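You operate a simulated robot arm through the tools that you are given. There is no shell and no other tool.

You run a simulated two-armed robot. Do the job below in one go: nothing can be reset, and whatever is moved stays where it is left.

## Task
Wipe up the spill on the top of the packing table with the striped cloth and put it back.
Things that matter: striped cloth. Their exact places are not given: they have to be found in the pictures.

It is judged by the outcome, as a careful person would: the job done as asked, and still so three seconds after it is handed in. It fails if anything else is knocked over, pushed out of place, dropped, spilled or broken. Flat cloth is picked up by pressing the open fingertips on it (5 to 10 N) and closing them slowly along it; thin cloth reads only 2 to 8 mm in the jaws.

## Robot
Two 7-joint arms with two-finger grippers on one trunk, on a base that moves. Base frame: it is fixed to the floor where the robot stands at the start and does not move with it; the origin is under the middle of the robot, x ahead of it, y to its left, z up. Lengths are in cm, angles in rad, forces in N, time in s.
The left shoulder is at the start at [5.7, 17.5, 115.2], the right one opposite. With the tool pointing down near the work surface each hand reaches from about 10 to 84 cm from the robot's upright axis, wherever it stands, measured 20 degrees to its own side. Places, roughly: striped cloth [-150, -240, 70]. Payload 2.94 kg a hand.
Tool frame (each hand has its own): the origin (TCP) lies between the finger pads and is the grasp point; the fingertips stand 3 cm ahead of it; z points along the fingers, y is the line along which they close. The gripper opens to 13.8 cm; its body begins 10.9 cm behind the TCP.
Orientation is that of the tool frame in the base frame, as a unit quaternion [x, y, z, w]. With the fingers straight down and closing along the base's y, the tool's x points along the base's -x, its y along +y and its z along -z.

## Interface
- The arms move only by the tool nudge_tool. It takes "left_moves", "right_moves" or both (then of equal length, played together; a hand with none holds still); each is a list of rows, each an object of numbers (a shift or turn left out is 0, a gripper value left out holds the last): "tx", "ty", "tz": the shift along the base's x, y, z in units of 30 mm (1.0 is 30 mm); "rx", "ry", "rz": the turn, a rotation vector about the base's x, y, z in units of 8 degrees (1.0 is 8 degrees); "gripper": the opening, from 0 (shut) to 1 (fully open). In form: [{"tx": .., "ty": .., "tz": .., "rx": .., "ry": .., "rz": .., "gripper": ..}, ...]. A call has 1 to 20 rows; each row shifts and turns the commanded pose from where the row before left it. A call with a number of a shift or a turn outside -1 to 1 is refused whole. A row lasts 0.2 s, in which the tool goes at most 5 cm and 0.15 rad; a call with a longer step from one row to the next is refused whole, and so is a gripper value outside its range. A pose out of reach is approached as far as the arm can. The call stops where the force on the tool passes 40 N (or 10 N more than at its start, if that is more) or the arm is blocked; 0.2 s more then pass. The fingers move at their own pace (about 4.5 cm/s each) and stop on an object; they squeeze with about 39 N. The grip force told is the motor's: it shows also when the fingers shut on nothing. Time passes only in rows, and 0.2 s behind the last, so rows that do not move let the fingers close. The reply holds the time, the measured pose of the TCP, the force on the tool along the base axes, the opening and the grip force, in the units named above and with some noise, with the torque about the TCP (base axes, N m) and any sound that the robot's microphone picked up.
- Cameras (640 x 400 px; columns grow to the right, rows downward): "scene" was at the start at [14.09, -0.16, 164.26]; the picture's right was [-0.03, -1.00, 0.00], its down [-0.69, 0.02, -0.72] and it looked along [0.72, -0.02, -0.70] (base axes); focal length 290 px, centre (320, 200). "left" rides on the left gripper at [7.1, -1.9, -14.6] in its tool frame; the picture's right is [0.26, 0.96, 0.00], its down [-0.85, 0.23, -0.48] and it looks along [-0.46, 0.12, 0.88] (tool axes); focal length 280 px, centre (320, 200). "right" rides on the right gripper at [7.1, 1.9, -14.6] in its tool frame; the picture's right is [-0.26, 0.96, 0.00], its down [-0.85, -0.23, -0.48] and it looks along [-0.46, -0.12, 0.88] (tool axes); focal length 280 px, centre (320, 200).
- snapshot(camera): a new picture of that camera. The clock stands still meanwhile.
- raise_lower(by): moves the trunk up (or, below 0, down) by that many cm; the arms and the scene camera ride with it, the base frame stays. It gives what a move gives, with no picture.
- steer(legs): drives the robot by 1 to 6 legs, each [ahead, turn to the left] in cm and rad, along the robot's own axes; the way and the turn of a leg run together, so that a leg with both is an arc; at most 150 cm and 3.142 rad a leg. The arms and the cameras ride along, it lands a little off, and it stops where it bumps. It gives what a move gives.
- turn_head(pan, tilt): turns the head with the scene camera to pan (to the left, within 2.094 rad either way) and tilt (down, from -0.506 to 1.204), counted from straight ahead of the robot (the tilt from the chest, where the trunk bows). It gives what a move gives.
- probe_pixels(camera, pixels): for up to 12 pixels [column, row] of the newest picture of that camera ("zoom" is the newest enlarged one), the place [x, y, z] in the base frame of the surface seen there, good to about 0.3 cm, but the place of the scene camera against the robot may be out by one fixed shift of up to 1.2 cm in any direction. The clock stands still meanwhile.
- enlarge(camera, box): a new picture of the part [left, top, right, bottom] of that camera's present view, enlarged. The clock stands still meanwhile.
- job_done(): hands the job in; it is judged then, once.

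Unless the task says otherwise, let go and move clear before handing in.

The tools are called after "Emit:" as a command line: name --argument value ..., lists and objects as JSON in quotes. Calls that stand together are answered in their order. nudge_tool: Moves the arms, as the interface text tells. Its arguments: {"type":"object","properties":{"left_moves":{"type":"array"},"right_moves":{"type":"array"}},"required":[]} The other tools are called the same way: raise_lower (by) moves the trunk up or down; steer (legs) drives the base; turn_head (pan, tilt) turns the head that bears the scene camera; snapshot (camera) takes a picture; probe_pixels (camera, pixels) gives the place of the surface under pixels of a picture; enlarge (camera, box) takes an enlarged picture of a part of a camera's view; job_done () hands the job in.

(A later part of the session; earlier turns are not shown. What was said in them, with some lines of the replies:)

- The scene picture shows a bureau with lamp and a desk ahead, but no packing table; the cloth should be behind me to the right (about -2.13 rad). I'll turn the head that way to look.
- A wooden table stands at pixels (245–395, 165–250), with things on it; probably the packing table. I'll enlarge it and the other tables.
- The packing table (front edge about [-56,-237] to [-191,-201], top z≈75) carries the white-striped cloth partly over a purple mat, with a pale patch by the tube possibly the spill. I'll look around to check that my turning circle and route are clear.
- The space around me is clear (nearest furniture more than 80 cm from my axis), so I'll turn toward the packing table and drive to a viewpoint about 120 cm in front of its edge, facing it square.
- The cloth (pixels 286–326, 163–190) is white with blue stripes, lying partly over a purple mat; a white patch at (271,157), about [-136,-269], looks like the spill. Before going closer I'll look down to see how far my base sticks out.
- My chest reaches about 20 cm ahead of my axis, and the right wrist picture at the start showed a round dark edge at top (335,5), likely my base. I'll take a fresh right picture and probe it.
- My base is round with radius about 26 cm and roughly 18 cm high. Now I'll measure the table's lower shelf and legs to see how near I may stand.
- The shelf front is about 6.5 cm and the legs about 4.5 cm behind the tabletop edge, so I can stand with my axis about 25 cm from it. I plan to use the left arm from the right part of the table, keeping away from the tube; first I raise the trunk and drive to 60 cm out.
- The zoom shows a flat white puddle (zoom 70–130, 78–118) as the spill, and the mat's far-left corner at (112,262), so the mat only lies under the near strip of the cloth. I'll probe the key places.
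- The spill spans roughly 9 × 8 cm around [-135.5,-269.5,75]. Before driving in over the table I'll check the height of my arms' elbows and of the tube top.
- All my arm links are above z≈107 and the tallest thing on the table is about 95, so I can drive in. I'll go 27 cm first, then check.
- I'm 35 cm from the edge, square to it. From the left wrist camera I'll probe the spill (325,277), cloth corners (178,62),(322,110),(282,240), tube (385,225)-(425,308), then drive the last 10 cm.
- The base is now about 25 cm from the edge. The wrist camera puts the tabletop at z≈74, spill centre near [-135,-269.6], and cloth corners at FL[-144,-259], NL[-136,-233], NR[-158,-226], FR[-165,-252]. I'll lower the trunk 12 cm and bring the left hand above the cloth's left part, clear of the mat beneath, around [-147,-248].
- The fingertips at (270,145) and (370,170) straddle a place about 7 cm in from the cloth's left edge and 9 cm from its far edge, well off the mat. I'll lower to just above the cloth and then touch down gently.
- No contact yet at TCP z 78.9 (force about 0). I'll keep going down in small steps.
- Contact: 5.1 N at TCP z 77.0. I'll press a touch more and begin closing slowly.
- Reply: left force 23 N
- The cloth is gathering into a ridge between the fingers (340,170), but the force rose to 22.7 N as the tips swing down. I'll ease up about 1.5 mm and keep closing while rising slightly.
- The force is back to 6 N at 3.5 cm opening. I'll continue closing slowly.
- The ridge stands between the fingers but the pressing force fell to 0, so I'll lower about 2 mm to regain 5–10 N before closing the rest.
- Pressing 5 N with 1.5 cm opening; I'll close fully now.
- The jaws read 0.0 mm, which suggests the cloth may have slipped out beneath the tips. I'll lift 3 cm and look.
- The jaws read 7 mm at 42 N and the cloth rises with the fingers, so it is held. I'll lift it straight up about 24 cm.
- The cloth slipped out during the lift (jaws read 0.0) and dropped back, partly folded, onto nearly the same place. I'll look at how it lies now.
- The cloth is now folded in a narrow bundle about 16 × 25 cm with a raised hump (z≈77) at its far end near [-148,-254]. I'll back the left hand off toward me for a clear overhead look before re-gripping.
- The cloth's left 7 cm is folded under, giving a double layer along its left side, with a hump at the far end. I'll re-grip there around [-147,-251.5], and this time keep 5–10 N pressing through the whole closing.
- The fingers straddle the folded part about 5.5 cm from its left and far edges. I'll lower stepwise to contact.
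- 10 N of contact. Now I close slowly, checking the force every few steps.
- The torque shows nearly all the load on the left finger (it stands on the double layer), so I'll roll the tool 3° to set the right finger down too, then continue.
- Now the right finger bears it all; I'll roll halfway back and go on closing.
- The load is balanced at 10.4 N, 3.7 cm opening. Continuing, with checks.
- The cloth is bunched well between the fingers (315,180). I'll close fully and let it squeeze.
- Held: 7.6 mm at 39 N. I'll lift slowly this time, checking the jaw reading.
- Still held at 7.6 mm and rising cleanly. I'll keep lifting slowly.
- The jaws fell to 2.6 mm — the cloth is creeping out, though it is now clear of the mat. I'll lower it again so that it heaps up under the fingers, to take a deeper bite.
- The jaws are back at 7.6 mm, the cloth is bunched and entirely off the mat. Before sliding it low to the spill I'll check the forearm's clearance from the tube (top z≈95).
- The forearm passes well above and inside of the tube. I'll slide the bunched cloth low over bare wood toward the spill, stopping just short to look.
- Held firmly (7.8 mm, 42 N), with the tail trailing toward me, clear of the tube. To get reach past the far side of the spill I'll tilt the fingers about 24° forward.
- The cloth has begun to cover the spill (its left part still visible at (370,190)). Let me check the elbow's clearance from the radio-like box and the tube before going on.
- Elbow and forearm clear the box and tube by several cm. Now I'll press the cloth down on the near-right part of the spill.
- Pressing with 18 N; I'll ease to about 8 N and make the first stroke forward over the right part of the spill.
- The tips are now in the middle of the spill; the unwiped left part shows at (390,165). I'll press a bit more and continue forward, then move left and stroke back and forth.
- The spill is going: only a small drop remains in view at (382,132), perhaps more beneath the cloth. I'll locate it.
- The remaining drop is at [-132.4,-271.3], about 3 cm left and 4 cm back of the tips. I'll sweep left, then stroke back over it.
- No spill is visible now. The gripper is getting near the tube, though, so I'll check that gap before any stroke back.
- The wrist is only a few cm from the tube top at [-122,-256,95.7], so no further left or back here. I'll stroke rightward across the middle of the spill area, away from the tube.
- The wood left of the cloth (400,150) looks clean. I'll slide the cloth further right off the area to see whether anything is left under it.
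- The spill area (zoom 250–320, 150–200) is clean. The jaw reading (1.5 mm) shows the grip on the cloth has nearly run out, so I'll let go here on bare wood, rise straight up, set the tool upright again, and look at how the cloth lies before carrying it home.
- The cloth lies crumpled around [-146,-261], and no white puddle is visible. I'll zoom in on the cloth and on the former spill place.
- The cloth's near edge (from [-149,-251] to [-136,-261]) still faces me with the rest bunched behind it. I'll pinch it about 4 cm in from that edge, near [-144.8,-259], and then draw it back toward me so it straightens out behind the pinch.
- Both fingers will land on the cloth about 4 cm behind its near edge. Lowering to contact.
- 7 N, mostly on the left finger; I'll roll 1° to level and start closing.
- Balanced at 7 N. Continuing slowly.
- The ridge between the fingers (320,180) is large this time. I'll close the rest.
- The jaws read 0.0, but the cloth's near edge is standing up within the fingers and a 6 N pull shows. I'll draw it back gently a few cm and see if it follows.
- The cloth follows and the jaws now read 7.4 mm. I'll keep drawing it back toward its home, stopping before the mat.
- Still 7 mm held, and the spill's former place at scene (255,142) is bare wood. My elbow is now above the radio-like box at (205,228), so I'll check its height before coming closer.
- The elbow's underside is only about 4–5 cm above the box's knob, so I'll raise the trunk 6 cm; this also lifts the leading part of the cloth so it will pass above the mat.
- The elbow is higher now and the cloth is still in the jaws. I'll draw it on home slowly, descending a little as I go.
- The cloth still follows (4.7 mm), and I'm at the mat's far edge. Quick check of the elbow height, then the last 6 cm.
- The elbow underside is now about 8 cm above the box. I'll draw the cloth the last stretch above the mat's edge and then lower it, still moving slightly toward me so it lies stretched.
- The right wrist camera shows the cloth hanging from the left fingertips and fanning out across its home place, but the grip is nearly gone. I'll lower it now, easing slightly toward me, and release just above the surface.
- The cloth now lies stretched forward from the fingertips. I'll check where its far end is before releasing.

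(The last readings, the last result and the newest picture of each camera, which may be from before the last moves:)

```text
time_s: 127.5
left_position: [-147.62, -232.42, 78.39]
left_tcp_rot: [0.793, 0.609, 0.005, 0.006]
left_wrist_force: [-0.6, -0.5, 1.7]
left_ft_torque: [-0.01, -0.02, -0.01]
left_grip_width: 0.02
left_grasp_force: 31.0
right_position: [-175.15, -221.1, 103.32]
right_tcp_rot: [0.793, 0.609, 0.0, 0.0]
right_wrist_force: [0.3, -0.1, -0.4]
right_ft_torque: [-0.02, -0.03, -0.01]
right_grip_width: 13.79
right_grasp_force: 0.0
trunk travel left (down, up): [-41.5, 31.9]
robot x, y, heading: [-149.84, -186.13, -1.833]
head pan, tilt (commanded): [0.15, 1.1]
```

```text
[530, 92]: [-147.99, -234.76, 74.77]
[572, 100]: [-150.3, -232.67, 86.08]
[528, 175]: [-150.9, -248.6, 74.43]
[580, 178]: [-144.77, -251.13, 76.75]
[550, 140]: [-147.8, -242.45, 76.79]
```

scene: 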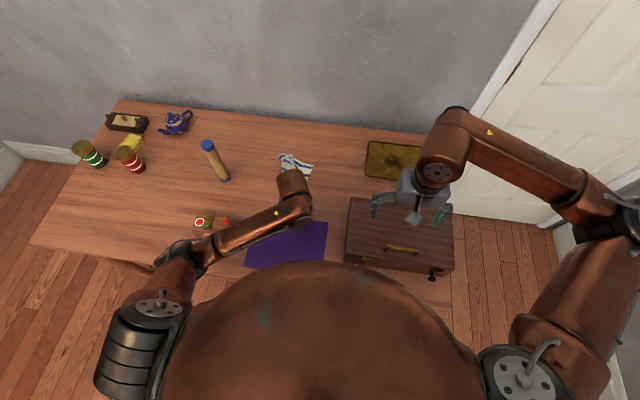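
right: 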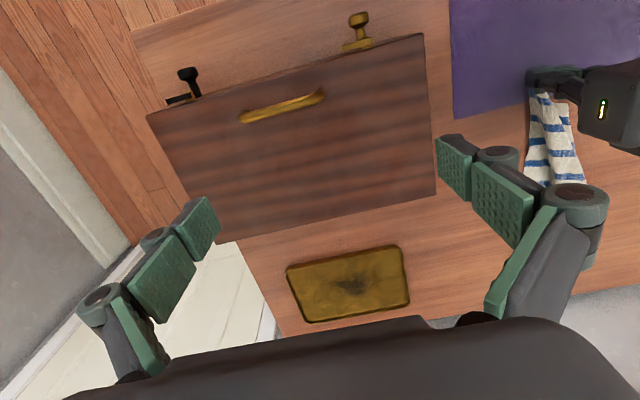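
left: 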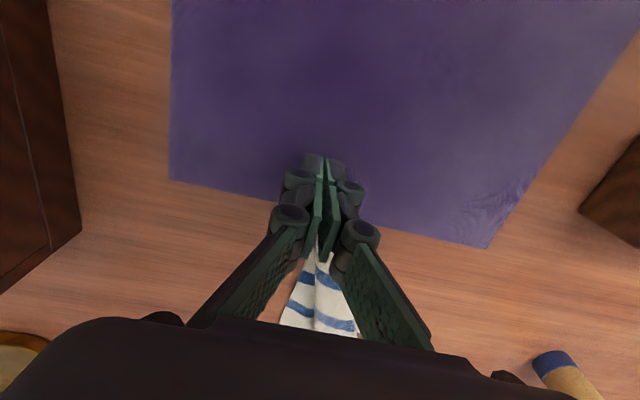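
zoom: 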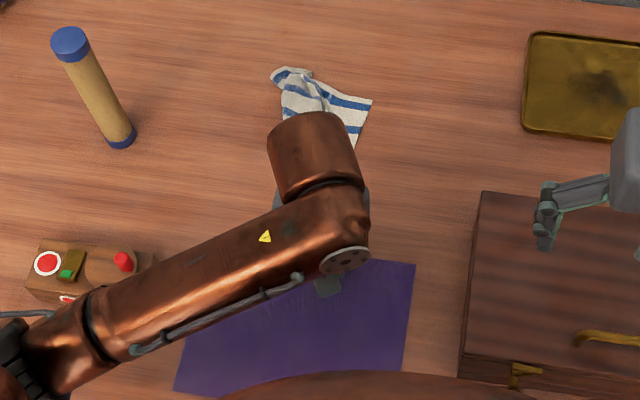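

Now I'll open the jaws and lift straight off to look at the whole cloth.

Emit:
nudge_tool --left_moves '[{"gripper": 0.1}, {"gripper": 0.2}, {"tz": 0.2}, {"tz": 0.4}, {"tz": 0.7}, {"tz": 0.8}, {"tz": 0.8}, {"tz": 0.8}, {"tz": 0.8}, {"tz": 0.8}, {"tz": 0.8}, {}]'

Emit:
nudge_tool --left_moves '[{"tx": 0.26, "ty": 0.5, "tz": 0.3}, {"tx": 0.26, "ty": 0.5, "tz": 0.3}, {"tx": 0.26, "ty": 0.5, "tz": 0.3}, {}]'

Emit:
snapshot --camera "left"

Emit:
snapshot --camera "scene"

```text
time_s: 130.1
left_position: [-147.69, -232.62, 96.75]
left_tcp_rot: [0.793, 0.609, 0.005, 0.007]
left_wrist_force: [-0.4, 0.3, 0.5]
left_ft_torque: [-0.01, 0.0, 0.0]
left_grip_width: 2.74
left_grasp_force: 0.1
right_position: [-175.11, -221.02, 103.32]
right_tcp_rot: [0.793, 0.609, -0.001, 0.0]
right_wrist_force: [0.4, -0.2, 0.7]
right_ft_torque: [0.02, -0.02, -0.02]
right_grip_width: 13.8
right_grasp_force: 0.1
trunk travel left (down, up): [-41.5, 31.9]
robot x, y, heading: [-149.71, -185.84, -1.826]
head pan, tilt (commanded): [0.15, 1.1]
```

```text
time_s: 131.1
left_position: [-145.41, -228.03, 99.28]
left_tcp_rot: [0.793, 0.609, 0.005, 0.007]
left_wrist_force: [-0.4, -0.7, -0.1]
left_ft_torque: [-0.01, -0.01, 0.0]
left_grip_width: 2.75
left_grasp_force: 0.1
right_position: [-175.19, -221.14, 103.37]
right_tcp_rot: [0.793, 0.609, 0.0, 0.0]
right_wrist_force: [0.4, -0.5, -0.4]
right_ft_torque: [0.0, 0.0, 0.04]
right_grip_width: 13.81
right_grasp_force: 0.1
trunk travel left (down, up): [-41.5, 31.9]
robot x, y, heading: [-149.7, -186.46, -1.83]
head pan, tilt (commanded): [0.15, 1.1]
```

```text
taken
```

left: 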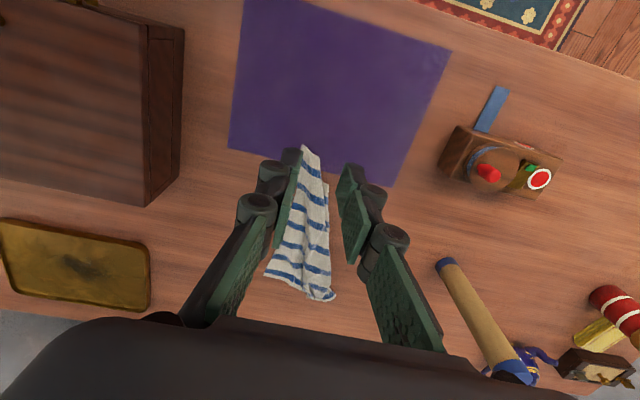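

```text
taken
```

scene: 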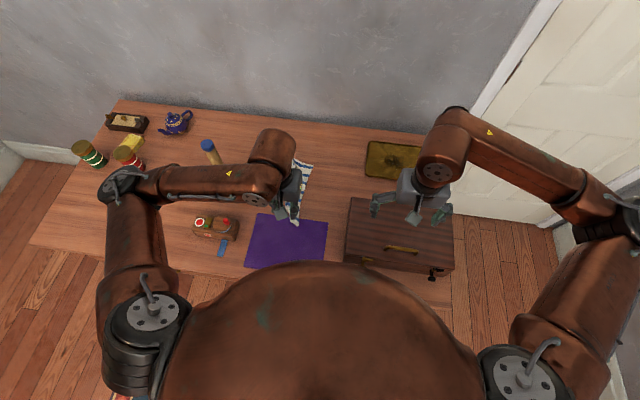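

The cloth lies as a lengthwise-folded strip, (303,148)–(300,298), on its home place with its near tip at the mat's edge. I'll measure its extent and the mat's corners against the starting values.

Emit:
probe_pixels --camera "left" --pixels '[[303, 149], [332, 294], [268, 270], [305, 220], [320, 185], [284, 240], [328, 240], [393, 186], [231, 148], [449, 52], [318, 160]]'

Emit:
enlarge --camera "left" --box '[220, 130, 400, 310]'

```text
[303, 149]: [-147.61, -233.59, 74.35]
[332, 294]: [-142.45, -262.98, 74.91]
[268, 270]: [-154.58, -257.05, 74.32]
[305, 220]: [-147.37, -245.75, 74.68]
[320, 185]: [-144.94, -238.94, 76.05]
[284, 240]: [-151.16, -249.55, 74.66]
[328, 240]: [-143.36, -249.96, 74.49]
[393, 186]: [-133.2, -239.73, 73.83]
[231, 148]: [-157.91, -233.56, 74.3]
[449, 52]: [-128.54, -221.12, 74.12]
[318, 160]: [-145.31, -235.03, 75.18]
```

```text
2.22 times, centred on (310, 220) of left
```

zoom: 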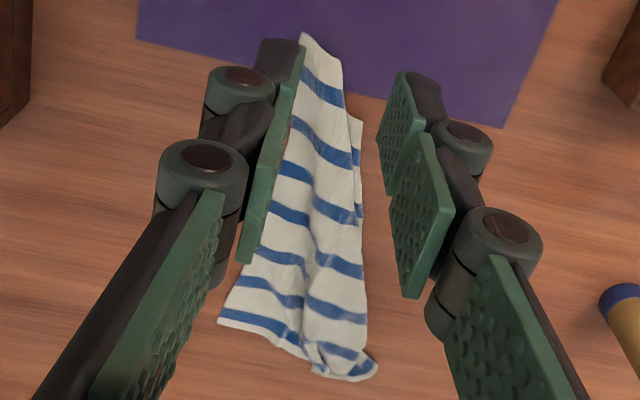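

The mat is unmoved (corner [-133.2,-239.7] versus [-133.6,-239.9] before). The cloth strip's middle is near [-148,-247.5], about 5 cm farther from me than at the start; I'll correct that, but first retract the hand and verify the spill is entirely gone.

Emit:
nudge_tool --left_moves '[{"tx": 0.5, "ty": 0.7, "tz": 0.3}, {"tx": 0.5, "ty": 0.7, "tz": 0.3}, {"tx": 0.5, "ty": 0.7, "tz": 0.2}, {"tx": 0.5, "ty": 0.7, "tz": 0.2}, {"tx": 0.3, "ty": 0.7}, {}]'

Emit:
snapshot --camera "scene"

Emit:
enlarge --camera "scene" --box '[200, 110, 340, 220]'

Emit:
snapshot --camera "left"

```text
time_s: 132.5
left_position: [-145.22, -227.81, 99.77]
left_tcp_rot: [0.793, 0.609, 0.006, 0.008]
left_wrist_force: [0.3, 0.0, 0.2]
left_ft_torque: [-0.01, -0.02, 0.02]
left_grip_width: 2.76
left_grasp_force: 0.1
left hand out of reach, approached as far as the arm can: row 1, 2, 3, 4, 5
right_position: [-175.08, -221.15, 103.44]
right_tcp_rot: [0.793, 0.609, 0.0, 0.001]
right_wrist_force: [-0.5, -0.1, 0.4]
right_ft_torque: [0.0, -0.03, 0.0]
right_grip_width: 13.81
right_grasp_force: 0.1
trunk travel left (down, up): [-41.5, 31.9]
robot x, y, heading: [-149.75, -186.35, -1.832]
head pan, tilt (commanded): [0.15, 1.1]
```

```text
taken
```

scene: 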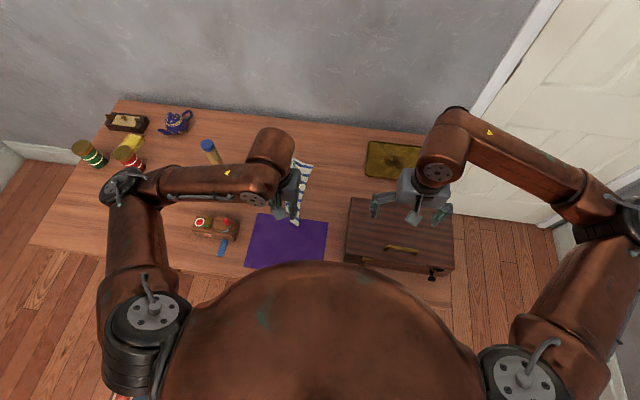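

```text
3.64 times, centred on (270, 165) of scene
```

zoom: 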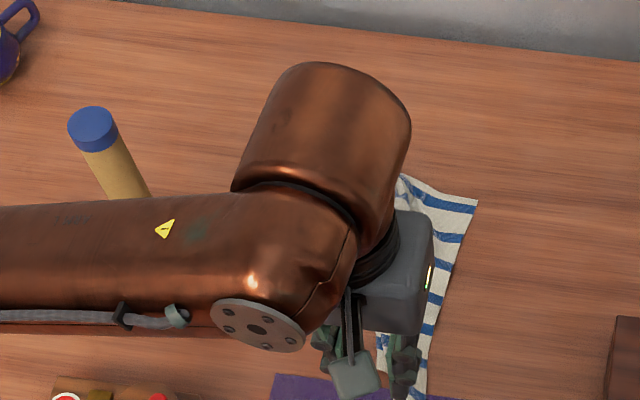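

```text
taken
```

left: 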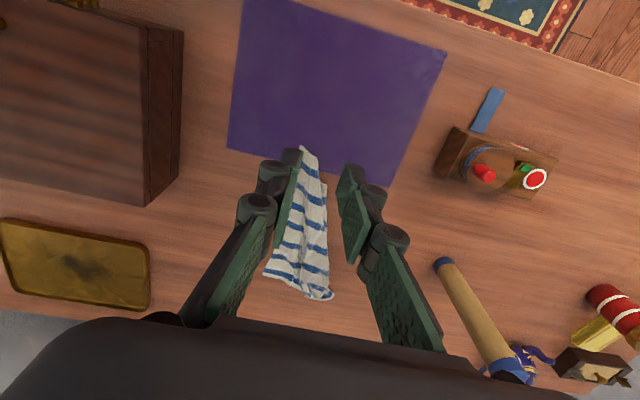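

The left arm is at its near limit here, and its wrist hides the spill's place, but earlier clear views (scene (255,142)) showed bare wood. I'll now go back over the cloth's middle to nudge it home and spread it; first a small move to confirm the commanded pose is in step.

Emit:
nudge_tool --left_moves '[{"tx": -0.05, "ty": -0.4}, {}]'

```text
time_s: 133.1
left_position: [-145.4, -228.93, 99.64]
left_tcp_rot: [0.794, 0.608, 0.005, 0.007]
left_wrist_force: [0.8, 0.1, -0.6]
left_ft_torque: [0.02, 0.01, 0.01]
left_grip_width: 2.77
left_grasp_force: 0.1
right_position: [-175.22, -221.09, 103.34]
right_tcp_rot: [0.794, 0.608, 0.0, 0.0]
right_wrist_force: [0.3, 0.2, -0.2]
right_ft_torque: [-0.04, -0.01, 0.01]
right_grip_width: 13.79
right_grasp_force: 0.2
trunk travel left (down, up): [-41.5, 31.9]
robot x, y, heading: [-149.92, -186.04, -1.833]
head pan, tilt (commanded): [0.15, 1.1]
```

In step. I'll move above the cloth's middle with the fingers 2 cm apart, come down on it, and then drag it about 5 cm home.

Emit:
nudge_tool --left_moves '[{"tx": -0.11, "ty": -0.95, "gripper": 0.15}, {"tx": -0.11, "ty": -0.95}, {"tx": -0.11, "ty": -0.95}, {"tx": -0.11, "ty": -0.95}, {"tx": -0.11, "ty": -0.95}, {"tx": -0.11, "ty": -0.95}, {"tz": -0.8}, {"tz": -0.9}, {"tz": -0.9}, {"tz": -0.9}, {"tz": -0.9}, {"tz": -0.9}, {"tz": -0.6}, {}]'

Emit:
snapshot --camera "left"

```text
time_s: 136.1
left_position: [-147.46, -246.0, 82.06]
left_tcp_rot: [0.794, 0.608, 0.005, 0.007]
left_wrist_force: [0.0, 0.0, 0.1]
left_ft_torque: [-0.01, 0.03, -0.01]
left_grip_width: 2.07
left_grasp_force: 0.0
right_position: [-175.3, -221.11, 103.4]
right_tcp_rot: [0.793, 0.609, 0.0, -0.001]
right_wrist_force: [0.0, -0.1, 0.0]
right_ft_torque: [0.02, -0.01, 0.0]
right_grip_width: 13.77
right_grasp_force: 0.1
trunk travel left (down, up): [-41.5, 31.9]
robot x, y, heading: [-149.24, -186.24, -1.83]
head pan, tilt (commanded): [0.15, 1.1]
```

```text
taken
```

left: 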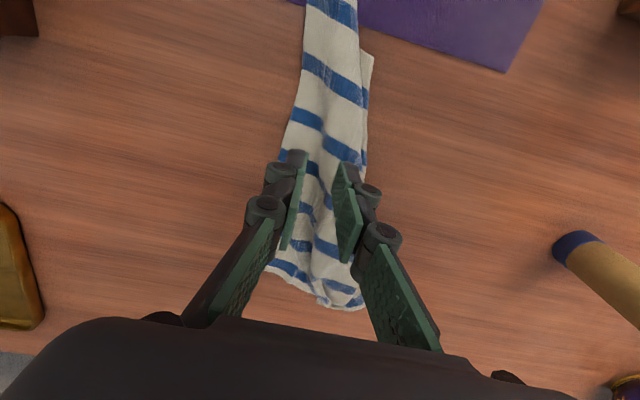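

The fingers are right above the strip's middle. Lowering to contact.

Emit:
nudge_tool --left_moves '[{"tz": -0.5}, {"tz": -0.4}, {"tz": -0.2}, {}, {"tz": -0.1}, {}]'

Emit:
nudge_tool --left_moves '[{"tz": -0.08}, {}, {"tz": -0.06}, {}]'

```text
time_s: 137.5
left_position: [-147.52, -246.07, 78.45]
left_tcp_rot: [0.794, 0.608, 0.006, 0.006]
left_wrist_force: [0.0, -0.3, 0.6]
left_ft_torque: [-0.01, -0.03, 0.02]
left_grip_width: 2.09
left_grasp_force: 0.1
right_position: [-175.28, -221.25, 103.39]
right_tcp_rot: [0.794, 0.608, -0.001, 0.0]
right_wrist_force: [0.7, -0.6, 0.3]
right_ft_torque: [0.0, -0.02, 0.02]
right_grip_width: 13.82
right_grasp_force: 0.1
trunk travel left (down, up): [-41.5, 31.9]
robot x, y, heading: [-149.89, -186.34, -1.829]
head pan, tilt (commanded): [0.15, 1.1]
```

```text
time_s: 138.5
left_position: [-147.54, -246.05, 78.03]
left_tcp_rot: [0.793, 0.609, 0.005, 0.008]
left_wrist_force: [-0.6, -0.1, 0.7]
left_ft_torque: [0.03, 0.01, 0.01]
left_grip_width: 2.07
left_grasp_force: 0.0
right_position: [-175.22, -221.11, 103.23]
right_tcp_rot: [0.793, 0.609, -0.001, -0.001]
right_wrist_force: [0.4, 0.3, -0.4]
right_ft_torque: [0.04, -0.02, 0.03]
right_grip_width: 13.81
right_grasp_force: 0.0
trunk travel left (down, up): [-41.5, 31.9]
robot x, y, heading: [-149.5, -186.3, -1.827]
head pan, tilt (commanded): [0.15, 1.1]
```

Emit:
nudge_tool --left_moves '[{"tz": -0.08}, {}, {"tz": -0.06}, {}]'

Emit:
nudge_tool --left_moves '[{"tz": -0.06}, {}]'

Emit:
nudge_tool --left_moves '[{"tz": -0.04}, {}]'

```text
time_s: 139.5
left_position: [-147.54, -246.05, 77.5]
left_tcp_rot: [0.793, 0.609, 0.005, 0.007]
left_wrist_force: [0.1, -0.6, 0.4]
left_ft_torque: [-0.01, 0.02, 0.06]
left_grip_width: 2.05
left_grasp_force: 0.1
right_position: [-175.26, -221.01, 103.33]
right_tcp_rot: [0.793, 0.609, 0.0, -0.001]
right_wrist_force: [-0.5, -1.2, -0.7]
right_ft_torque: [0.02, 0.01, -0.04]
right_grip_width: 13.8
right_grasp_force: 0.1
trunk travel left (down, up): [-41.5, 31.9]
robot x, y, heading: [-149.62, -186.3, -1.831]
head pan, tilt (commanded): [0.15, 1.1]
```

```text
time_s: 140.1
left_position: [-147.51, -246.1, 77.4]
left_tcp_rot: [0.793, 0.609, 0.005, 0.007]
left_wrist_force: [-0.1, 0.3, 0.4]
left_ft_torque: [0.0, 0.02, 0.0]
left_grip_width: 2.07
left_grasp_force: 0.1
right_position: [-175.17, -220.95, 103.25]
right_tcp_rot: [0.793, 0.609, -0.001, 0.0]
right_wrist_force: [0.2, 0.5, 0.6]
right_ft_torque: [-0.02, 0.01, -0.05]
right_grip_width: 13.79
right_grasp_force: 0.0
trunk travel left (down, up): [-41.5, 31.9]
robot x, y, heading: [-149.75, -186.47, -1.836]
head pan, tilt (commanded): [0.15, 1.1]
```

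```text
time_s: 140.7
left_position: [-147.47, -246.05, 77.25]
left_tcp_rot: [0.793, 0.609, 0.004, 0.007]
left_wrist_force: [-0.1, 0.9, 2.1]
left_ft_torque: [-0.01, -0.03, 0.02]
left_grip_width: 2.04
left_grasp_force: 0.1
right_position: [-175.25, -221.03, 103.43]
right_tcp_rot: [0.793, 0.609, 0.0, 0.0]
right_wrist_force: [0.1, -0.7, -0.2]
right_ft_torque: [-0.01, 0.04, 0.03]
right_grip_width: 13.79
right_grasp_force: 0.2
trunk travel left (down, up): [-41.5, 31.9]
robot x, y, heading: [-149.76, -186.05, -1.835]
head pan, tilt (commanded): [0.15, 1.1]
```

Light contact (2 N). I'll press to about 8 N and drag toward home.

Emit:
nudge_tool --left_moves '[{"tz": -0.04}, {}]'

Emit:
nudge_tool --left_moves '[{"tx": -0.06, "ty": 0.15}, {"tx": -0.06, "ty": 0.15}, {"tx": -0.08, "ty": 0.17}, {"tx": -0.08, "ty": 0.17}, {}]'

Emit:
snapshot --camera "left"

```text
time_s: 141.3
left_position: [-147.5, -246.11, 77.26]
left_tcp_rot: [0.793, 0.609, 0.004, 0.007]
left_wrist_force: [0.9, 1.1, 7.2]
left_ft_torque: [-0.02, -0.08, 0.01]
left_grip_width: 2.05
left_grasp_force: 0.0
right_position: [-175.29, -221.05, 103.46]
right_tcp_rot: [0.794, 0.609, -0.001, 0.0]
right_wrist_force: [0.3, -0.2, 0.2]
right_ft_torque: [-0.03, -0.01, -0.02]
right_grip_width: 13.79
right_grasp_force: 0.1
trunk travel left (down, up): [-41.5, 31.9]
robot x, y, heading: [-149.69, -186.28, -1.831]
head pan, tilt (commanded): [0.15, 1.1]
```

```text
time_s: 142.5
left_position: [-148.34, -244.02, 77.17]
left_tcp_rot: [0.793, 0.61, 0.005, 0.007]
left_wrist_force: [1.3, -3.1, 12.8]
left_ft_torque: [-0.15, -0.22, -0.03]
left_grip_width: 2.08
left_grasp_force: 0.3
right_position: [-175.22, -220.95, 103.32]
right_tcp_rot: [0.793, 0.609, -0.001, 0.0]
right_wrist_force: [-0.7, 0.4, -0.3]
right_ft_torque: [0.01, -0.01, 0.01]
right_grip_width: 13.83
right_grasp_force: 0.0
trunk travel left (down, up): [-41.5, 31.9]
robot x, y, heading: [-149.97, -186.36, -1.832]
head pan, tilt (commanded): [0.15, 1.1]
```

```text
taken
```

left: 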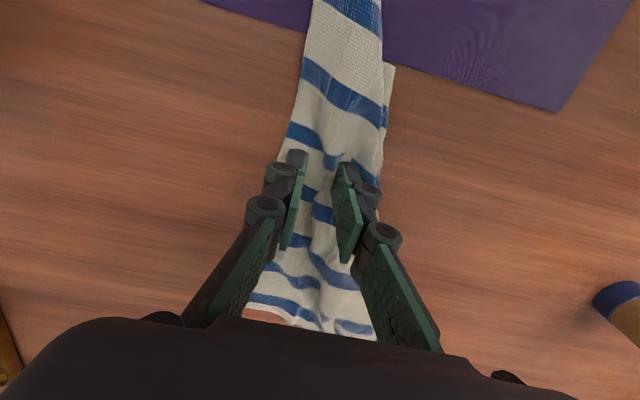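

The cloth moves along with the fingers. I'll drag the remaining 3–4 cm.

Emit:
nudge_tool --left_moves '[{"tx": -0.08, "ty": 0.17}, {"tx": -0.08, "ty": 0.17}, {"tx": -0.08, "ty": 0.17}, {"tx": -0.08, "ty": 0.17}, {"tx": -0.08, "ty": 0.17}, {"tx": -0.08, "ty": 0.17}, {}]'

Emit:
snapshot --camera "left"

Emit:
snapshot --camera "scene"

```text
time_s: 144.1
left_position: [-149.8, -240.93, 77.15]
left_tcp_rot: [0.792, 0.61, 0.004, 0.008]
left_wrist_force: [2.3, -3.9, 18.9]
left_ft_torque: [-0.21, -0.32, -0.09]
left_grip_width: 2.1
left_grasp_force: 0.3
right_position: [-175.17, -220.97, 103.46]
right_tcp_rot: [0.793, 0.609, -0.001, 0.0]
right_wrist_force: [0.3, 0.1, 0.7]
right_ft_torque: [0.02, 0.02, 0.0]
right_grip_width: 13.8
right_grasp_force: 0.0
trunk travel left (down, up): [-41.5, 31.9]
robot x, y, heading: [-149.55, -186.29, -1.833]
head pan, tilt (commanded): [0.15, 1.1]
```

```text
taken
```

left: 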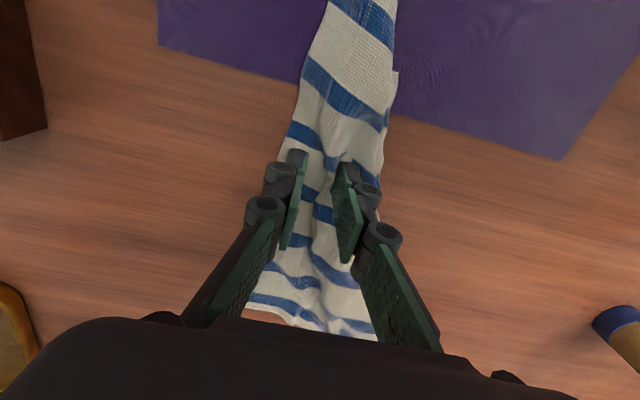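

```text
taken
```

scene: 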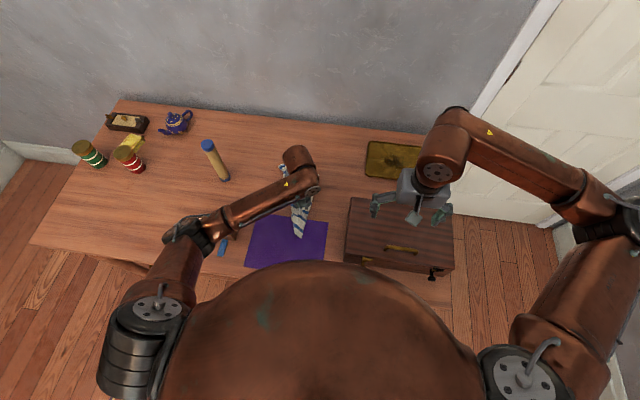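

The cloth has come about 5.5 cm, putting its middle near [-150.3,-242.3], its starting place. Now I'll ease the pressure to about 8 N and open the fingers slowly to spread the pleats outward.

Emit:
nudge_tool --left_moves '[{"tz": 0.04}, {"gripper": 0.18}, {"gripper": 0.21}, {"gripper": 0.24}, {}]'

Emit:
nudge_tool --left_moves '[{"gripper": 0.27}, {"gripper": 0.3}, {"gripper": 0.33}, {}]'

Emit:
snapshot --camera "left"

```text
time_s: 145.3
left_position: [-149.83, -240.89, 77.12]
left_tcp_rot: [0.793, 0.609, 0.006, 0.006]
left_wrist_force: [-0.9, 0.1, 4.2]
left_ft_torque: [-0.05, -0.04, -0.01]
left_grip_width: 3.4
left_grasp_force: 0.0
right_position: [-175.23, -221.01, 103.4]
right_tcp_rot: [0.793, 0.61, 0.0, 0.0]
right_wrist_force: [-0.5, -0.8, -0.8]
right_ft_torque: [-0.02, 0.01, -0.05]
right_grip_width: 13.78
right_grasp_force: 0.0
trunk travel left (down, up): [-41.5, 31.9]
robot x, y, heading: [-149.91, -186.29, -1.828]
head pan, tilt (commanded): [0.15, 1.1]
```

```text
time_s: 146.3
left_position: [-149.78, -241.12, 77.14]
left_tcp_rot: [0.793, 0.609, 0.005, 0.007]
left_wrist_force: [-0.2, 0.6, 1.8]
left_ft_torque: [0.0, -0.03, 0.02]
left_grip_width: 4.6
left_grasp_force: 0.1
right_position: [-175.23, -221.12, 103.34]
right_tcp_rot: [0.793, 0.609, 0.0, 0.0]
right_wrist_force: [0.6, 0.9, 1.0]
right_ft_torque: [0.03, 0.01, 0.0]
right_grip_width: 13.81
right_grasp_force: 0.0
trunk travel left (down, up): [-41.5, 31.9]
robot x, y, heading: [-149.91, -186.08, -1.828]
head pan, tilt (commanded): [0.15, 1.1]
```

```text
taken
```

left: 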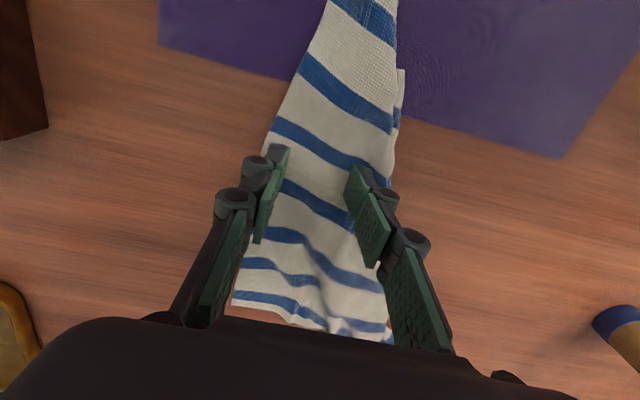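

That works well: the pleats are flattening out. I'll keep a light press and continue opening.

Emit:
nudge_tool --left_moves '[{"tz": -0.03, "gripper": 0.36}, {"gripper": 0.39}, {"gripper": 0.42}, {}]'

Emit:
nudge_tool --left_moves '[{"gripper": 0.45}, {"gripper": 0.48}, {"gripper": 0.51}, {}]'

Emit:
snapshot --camera "left"

```text
time_s: 147.3
left_position: [-149.78, -240.98, 77.06]
left_tcp_rot: [0.793, 0.609, 0.005, 0.007]
left_wrist_force: [0.3, -0.3, 1.7]
left_ft_torque: [0.01, 0.0, 0.02]
left_grip_width: 5.86
left_grasp_force: 0.0
right_position: [-175.18, -221.18, 103.29]
right_tcp_rot: [0.793, 0.609, -0.001, 0.0]
right_wrist_force: [0.0, -0.1, 0.2]
right_ft_torque: [0.01, 0.04, -0.01]
right_grip_width: 13.8
right_grasp_force: 0.0
trunk travel left (down, up): [-41.5, 31.9]
robot x, y, heading: [-149.79, -186.55, -1.834]
head pan, tilt (commanded): [0.15, 1.1]
```

```text
time_s: 148.3
left_position: [-149.75, -241.0, 77.21]
left_tcp_rot: [0.794, 0.608, 0.006, 0.007]
left_wrist_force: [0.1, -0.1, 0.5]
left_ft_torque: [-0.03, -0.04, -0.01]
left_grip_width: 7.03
left_grasp_force: 0.0
right_position: [-175.23, -221.07, 103.46]
right_tcp_rot: [0.793, 0.609, 0.0, 0.0]
right_wrist_force: [-0.3, -0.6, 1.0]
right_ft_torque: [-0.01, -0.01, -0.01]
right_grip_width: 13.79
right_grasp_force: 0.0
trunk travel left (down, up): [-41.5, 31.9]
robot x, y, heading: [-149.96, -185.94, -1.829]
head pan, tilt (commanded): [0.15, 1.1]
```

```text
taken
```

left: 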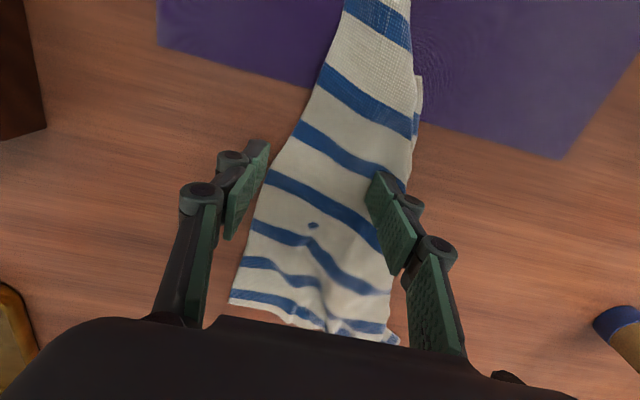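

The strip is now about 12 cm wide and flat in the middle. I'll lift off and look at the whole cloth.

Emit:
nudge_tool --left_moves '[{"tz": 0.3}, {"tz": 0.6}, {"tz": 0.8}, {"tz": 0.9}, {"tz": 0.9}, {"tz": 0.9}, {"tz": 0.9}, {"tz": 0.6, "ty": 0.4}, {"ty": 0.6, "tz": 0.3}, {"ty": 0.6, "tz": 0.3}, {}]'

Emit:
snapshot --camera "left"

Emit:
enlarge --camera "left" --box '[200, 90, 420, 310]'

```text
time_s: 150.7
left_position: [-149.66, -236.23, 96.76]
left_tcp_rot: [0.793, 0.609, 0.005, 0.007]
left_wrist_force: [0.1, -0.3, 0.7]
left_ft_torque: [0.01, -0.01, 0.03]
left_grip_width: 7.04
left_grasp_force: 0.0
right_position: [-175.22, -221.09, 103.27]
right_tcp_rot: [0.793, 0.609, 0.0, 0.0]
right_wrist_force: [-0.2, 0.0, 0.8]
right_ft_torque: [0.0, -0.05, 0.02]
right_grip_width: 13.77
right_grasp_force: 0.0
trunk travel left (down, up): [-41.5, 31.9]
robot x, y, heading: [-149.93, -186.24, -1.835]
head pan, tilt (commanded): [0.15, 1.1]
```

```text
taken
```

left: 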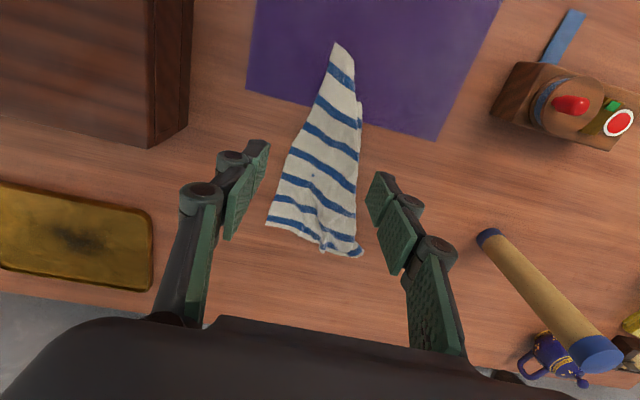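

```text
1.82 times, centred on (310, 200) of left
```

zoom: 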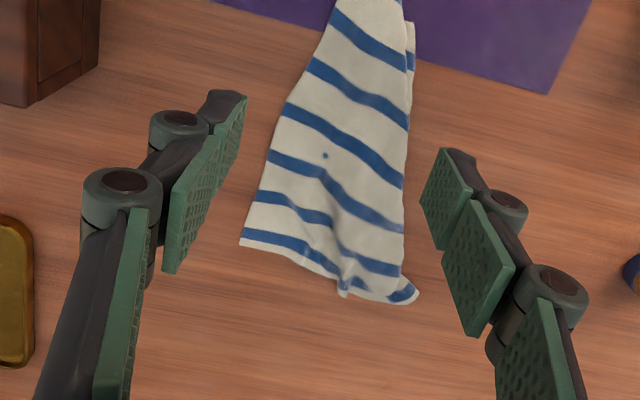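

The cloth lies fairly flat now, from its near tip at (337,45) to its far edge (268,225)–(358,255). I'll measure it.

Emit:
probe_pixels --camera "left" --pixels '[[337, 45], [358, 95], [270, 223], [355, 252], [320, 150], [290, 165], [357, 180], [325, 110], [436, 138], [247, 90], [310, 225]]'

```text
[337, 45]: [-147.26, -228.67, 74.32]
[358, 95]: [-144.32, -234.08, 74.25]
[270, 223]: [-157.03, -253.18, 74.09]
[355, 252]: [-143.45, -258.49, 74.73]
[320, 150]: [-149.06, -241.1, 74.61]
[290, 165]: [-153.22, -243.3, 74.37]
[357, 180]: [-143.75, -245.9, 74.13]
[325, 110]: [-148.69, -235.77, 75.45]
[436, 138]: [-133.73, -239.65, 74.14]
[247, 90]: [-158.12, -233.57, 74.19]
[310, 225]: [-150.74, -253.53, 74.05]
```

The cloth's middle is within about 2 cm of where it began, and the mat's corners ([-133.7,-239.7], [-158.1,-233.6]) are unmoved. Now I'll bring the left camera, fingers wide open, to the same viewpoint from which I first saw the spill to check it is gone.

Emit:
nudge_tool --left_moves '[{"tz": 0.7}, {"tx": 0.727, "ty": -0.36, "tz": 0.7}, {"tx": 0.727, "ty": -0.36, "tz": 0.7, "gripper": 1.0}, {"tx": 0.727, "ty": -0.36, "tz": 0.7}, {"tx": 0.727, "ty": -0.36, "tz": 0.7}, {"tx": 0.727, "ty": -0.36}, {}, {}, {}, {}, {}]'

Emit:
snapshot --camera "left"

Emit:
enlarge --camera "left" --box '[240, 160, 440, 310]'

Emit:
snapshot --camera "scene"

```text
time_s: 153.1
left_position: [-138.81, -241.52, 106.98]
left_tcp_rot: [0.794, 0.608, 0.006, 0.007]
left_wrist_force: [-0.3, 0.4, 1.0]
left_ft_torque: [0.0, -0.01, -0.01]
left_grip_width: 13.82
left_grasp_force: 0.1
right_position: [-175.15, -221.01, 103.4]
right_tcp_rot: [0.793, 0.609, 0.0, 0.0]
right_wrist_force: [-0.3, -0.1, 0.0]
right_ft_torque: [0.0, -0.03, -0.05]
right_grip_width: 13.81
right_grasp_force: 0.1
trunk travel left (down, up): [-41.5, 31.9]
robot x, y, heading: [-149.62, -185.97, -1.834]
head pan, tilt (commanded): [0.15, 1.1]
```

```text
taken
```

left: 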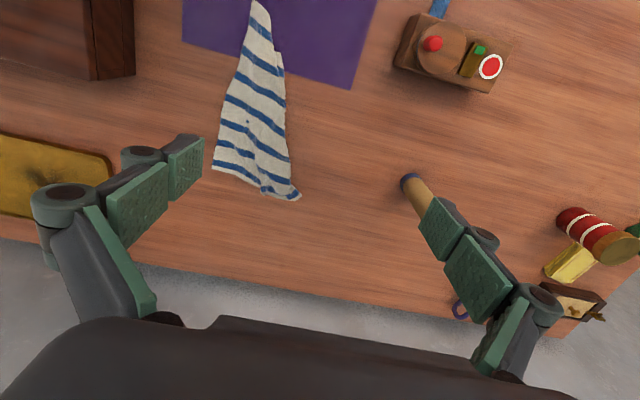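

```text
2.67 times, centred on (340, 235) of left
```

zoom: 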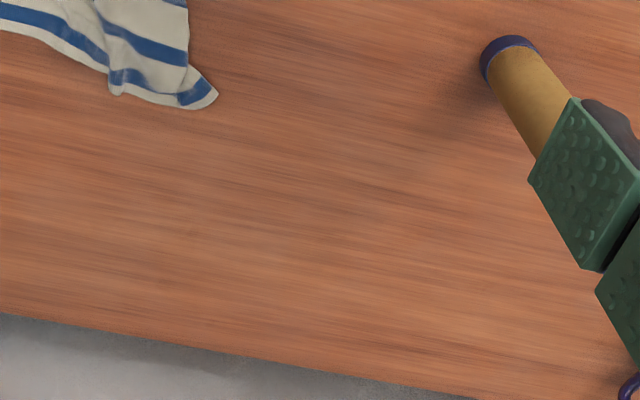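

```text
taken
```

scene: 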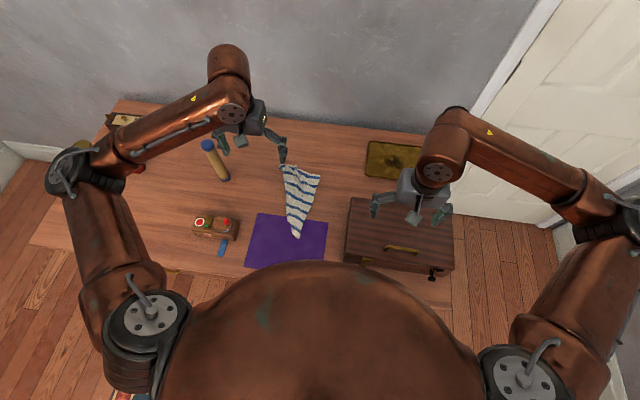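

The former spill place, zoom around (260,210) and left view (338,240), is clean bare wood; the cloth lies on its home spot and the tube, box, jars, teapot, chest and tray stand where they were. I'll back straight away from the table and take a last look.

Emit:
steer --legs '[[-40, 0]]'

Emit:
turn_head --pan 0.1 --tilt 0.85

Emit:
snapshot --camera "scene"

Emit:
enlarge --camera "scene" --box '[60, 130, 400, 310]'

```text
time_s: 155.5
left_position: [-128.65, -203.18, 106.99]
left_tcp_rot: [0.793, 0.609, 0.005, 0.008]
left_wrist_force: [0.1, -0.6, 0.2]
left_ft_torque: [0.0, 0.0, 0.0]
left_grip_width: 13.79
left_grasp_force: 0.1
right_position: [-164.96, -182.67, 103.31]
right_tcp_rot: [0.793, 0.609, 0.0, 0.001]
right_wrist_force: [0.3, 0.2, -0.2]
right_ft_torque: [-0.01, 0.04, -0.01]
right_grip_width: 13.79
right_grasp_force: 0.0
trunk travel left (down, up): [-41.5, 31.9]
robot x, y, heading: [-139.42, -147.88, -1.831]
head pan, tilt (commanded): [0.15, 1.1]
```

```text
time_s: 156.3
left_position: [-128.69, -203.33, 107.1]
left_tcp_rot: [0.793, 0.609, 0.005, 0.006]
left_wrist_force: [-1.5, -1.5, -0.2]
left_ft_torque: [0.01, -0.01, -0.01]
left_grip_width: 13.81
left_grasp_force: 0.1
right_position: [-165.02, -182.85, 103.28]
right_tcp_rot: [0.793, 0.609, -0.001, 0.001]
right_wrist_force: [0.2, -0.2, 1.0]
right_ft_torque: [0.02, 0.01, 0.04]
right_grip_width: 13.79
right_grasp_force: 0.1
trunk travel left (down, up): [-41.5, 31.9]
robot x, y, heading: [-139.68, -148.01, -1.833]
head pan, tilt (commanded): [0.099, 0.85]
```

```text
taken
```

scene: 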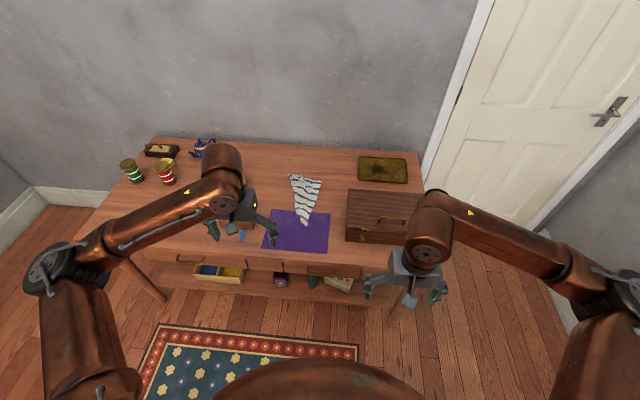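

```text
1.88 times, centred on (230, 220) of scene
```

zoom: 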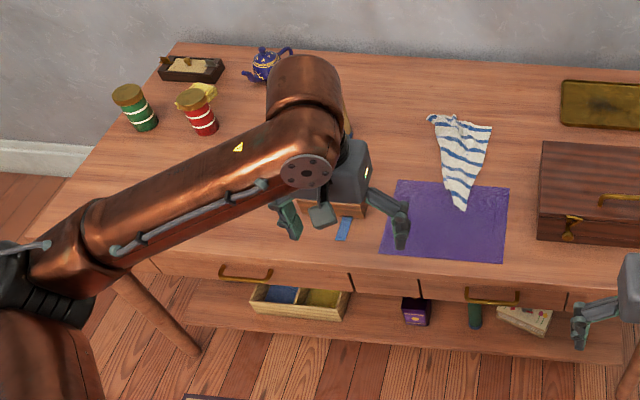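

The last pictures show the table free of the spill, the striped cloth back on its place beside and slightly over the mat, and everything else standing as before, with both hands empty and clear. I hand the job in.

Emit:
job_done

```text
The job is handed in.
```

The spill is wiped up, and the striped cloth is back on the packing table. It isn't lying as flat as it was at the start.

- **Spill:** I checked from the same viewpoint where I first saw it, and that spot is now bare wood.
- **Cloth:** its middle is within about 2 cm of where it began, slightly overlapping the purple mat as before. It's still folded lengthwise, narrow at the end nearest the robot and about 14 cm wide at the far end, where it was about 23 cm wide at the start. I spread the middle as far as I could. I left the near end alone because it lies on the mat.
- **Grip:** the cloth slipped out of the fingers during the first lift and fell back almost exactly where it had been. Later grips also crept, so I mostly slid it along the wood rather than carrying it.
- **Everything else:** nothing was knocked over. The mat's measured corners are where they were, and the tube, the small box, jars, teapot, chest and tray look unmoved in the pictures. Both hands are empty, and the robot has backed away from the table.
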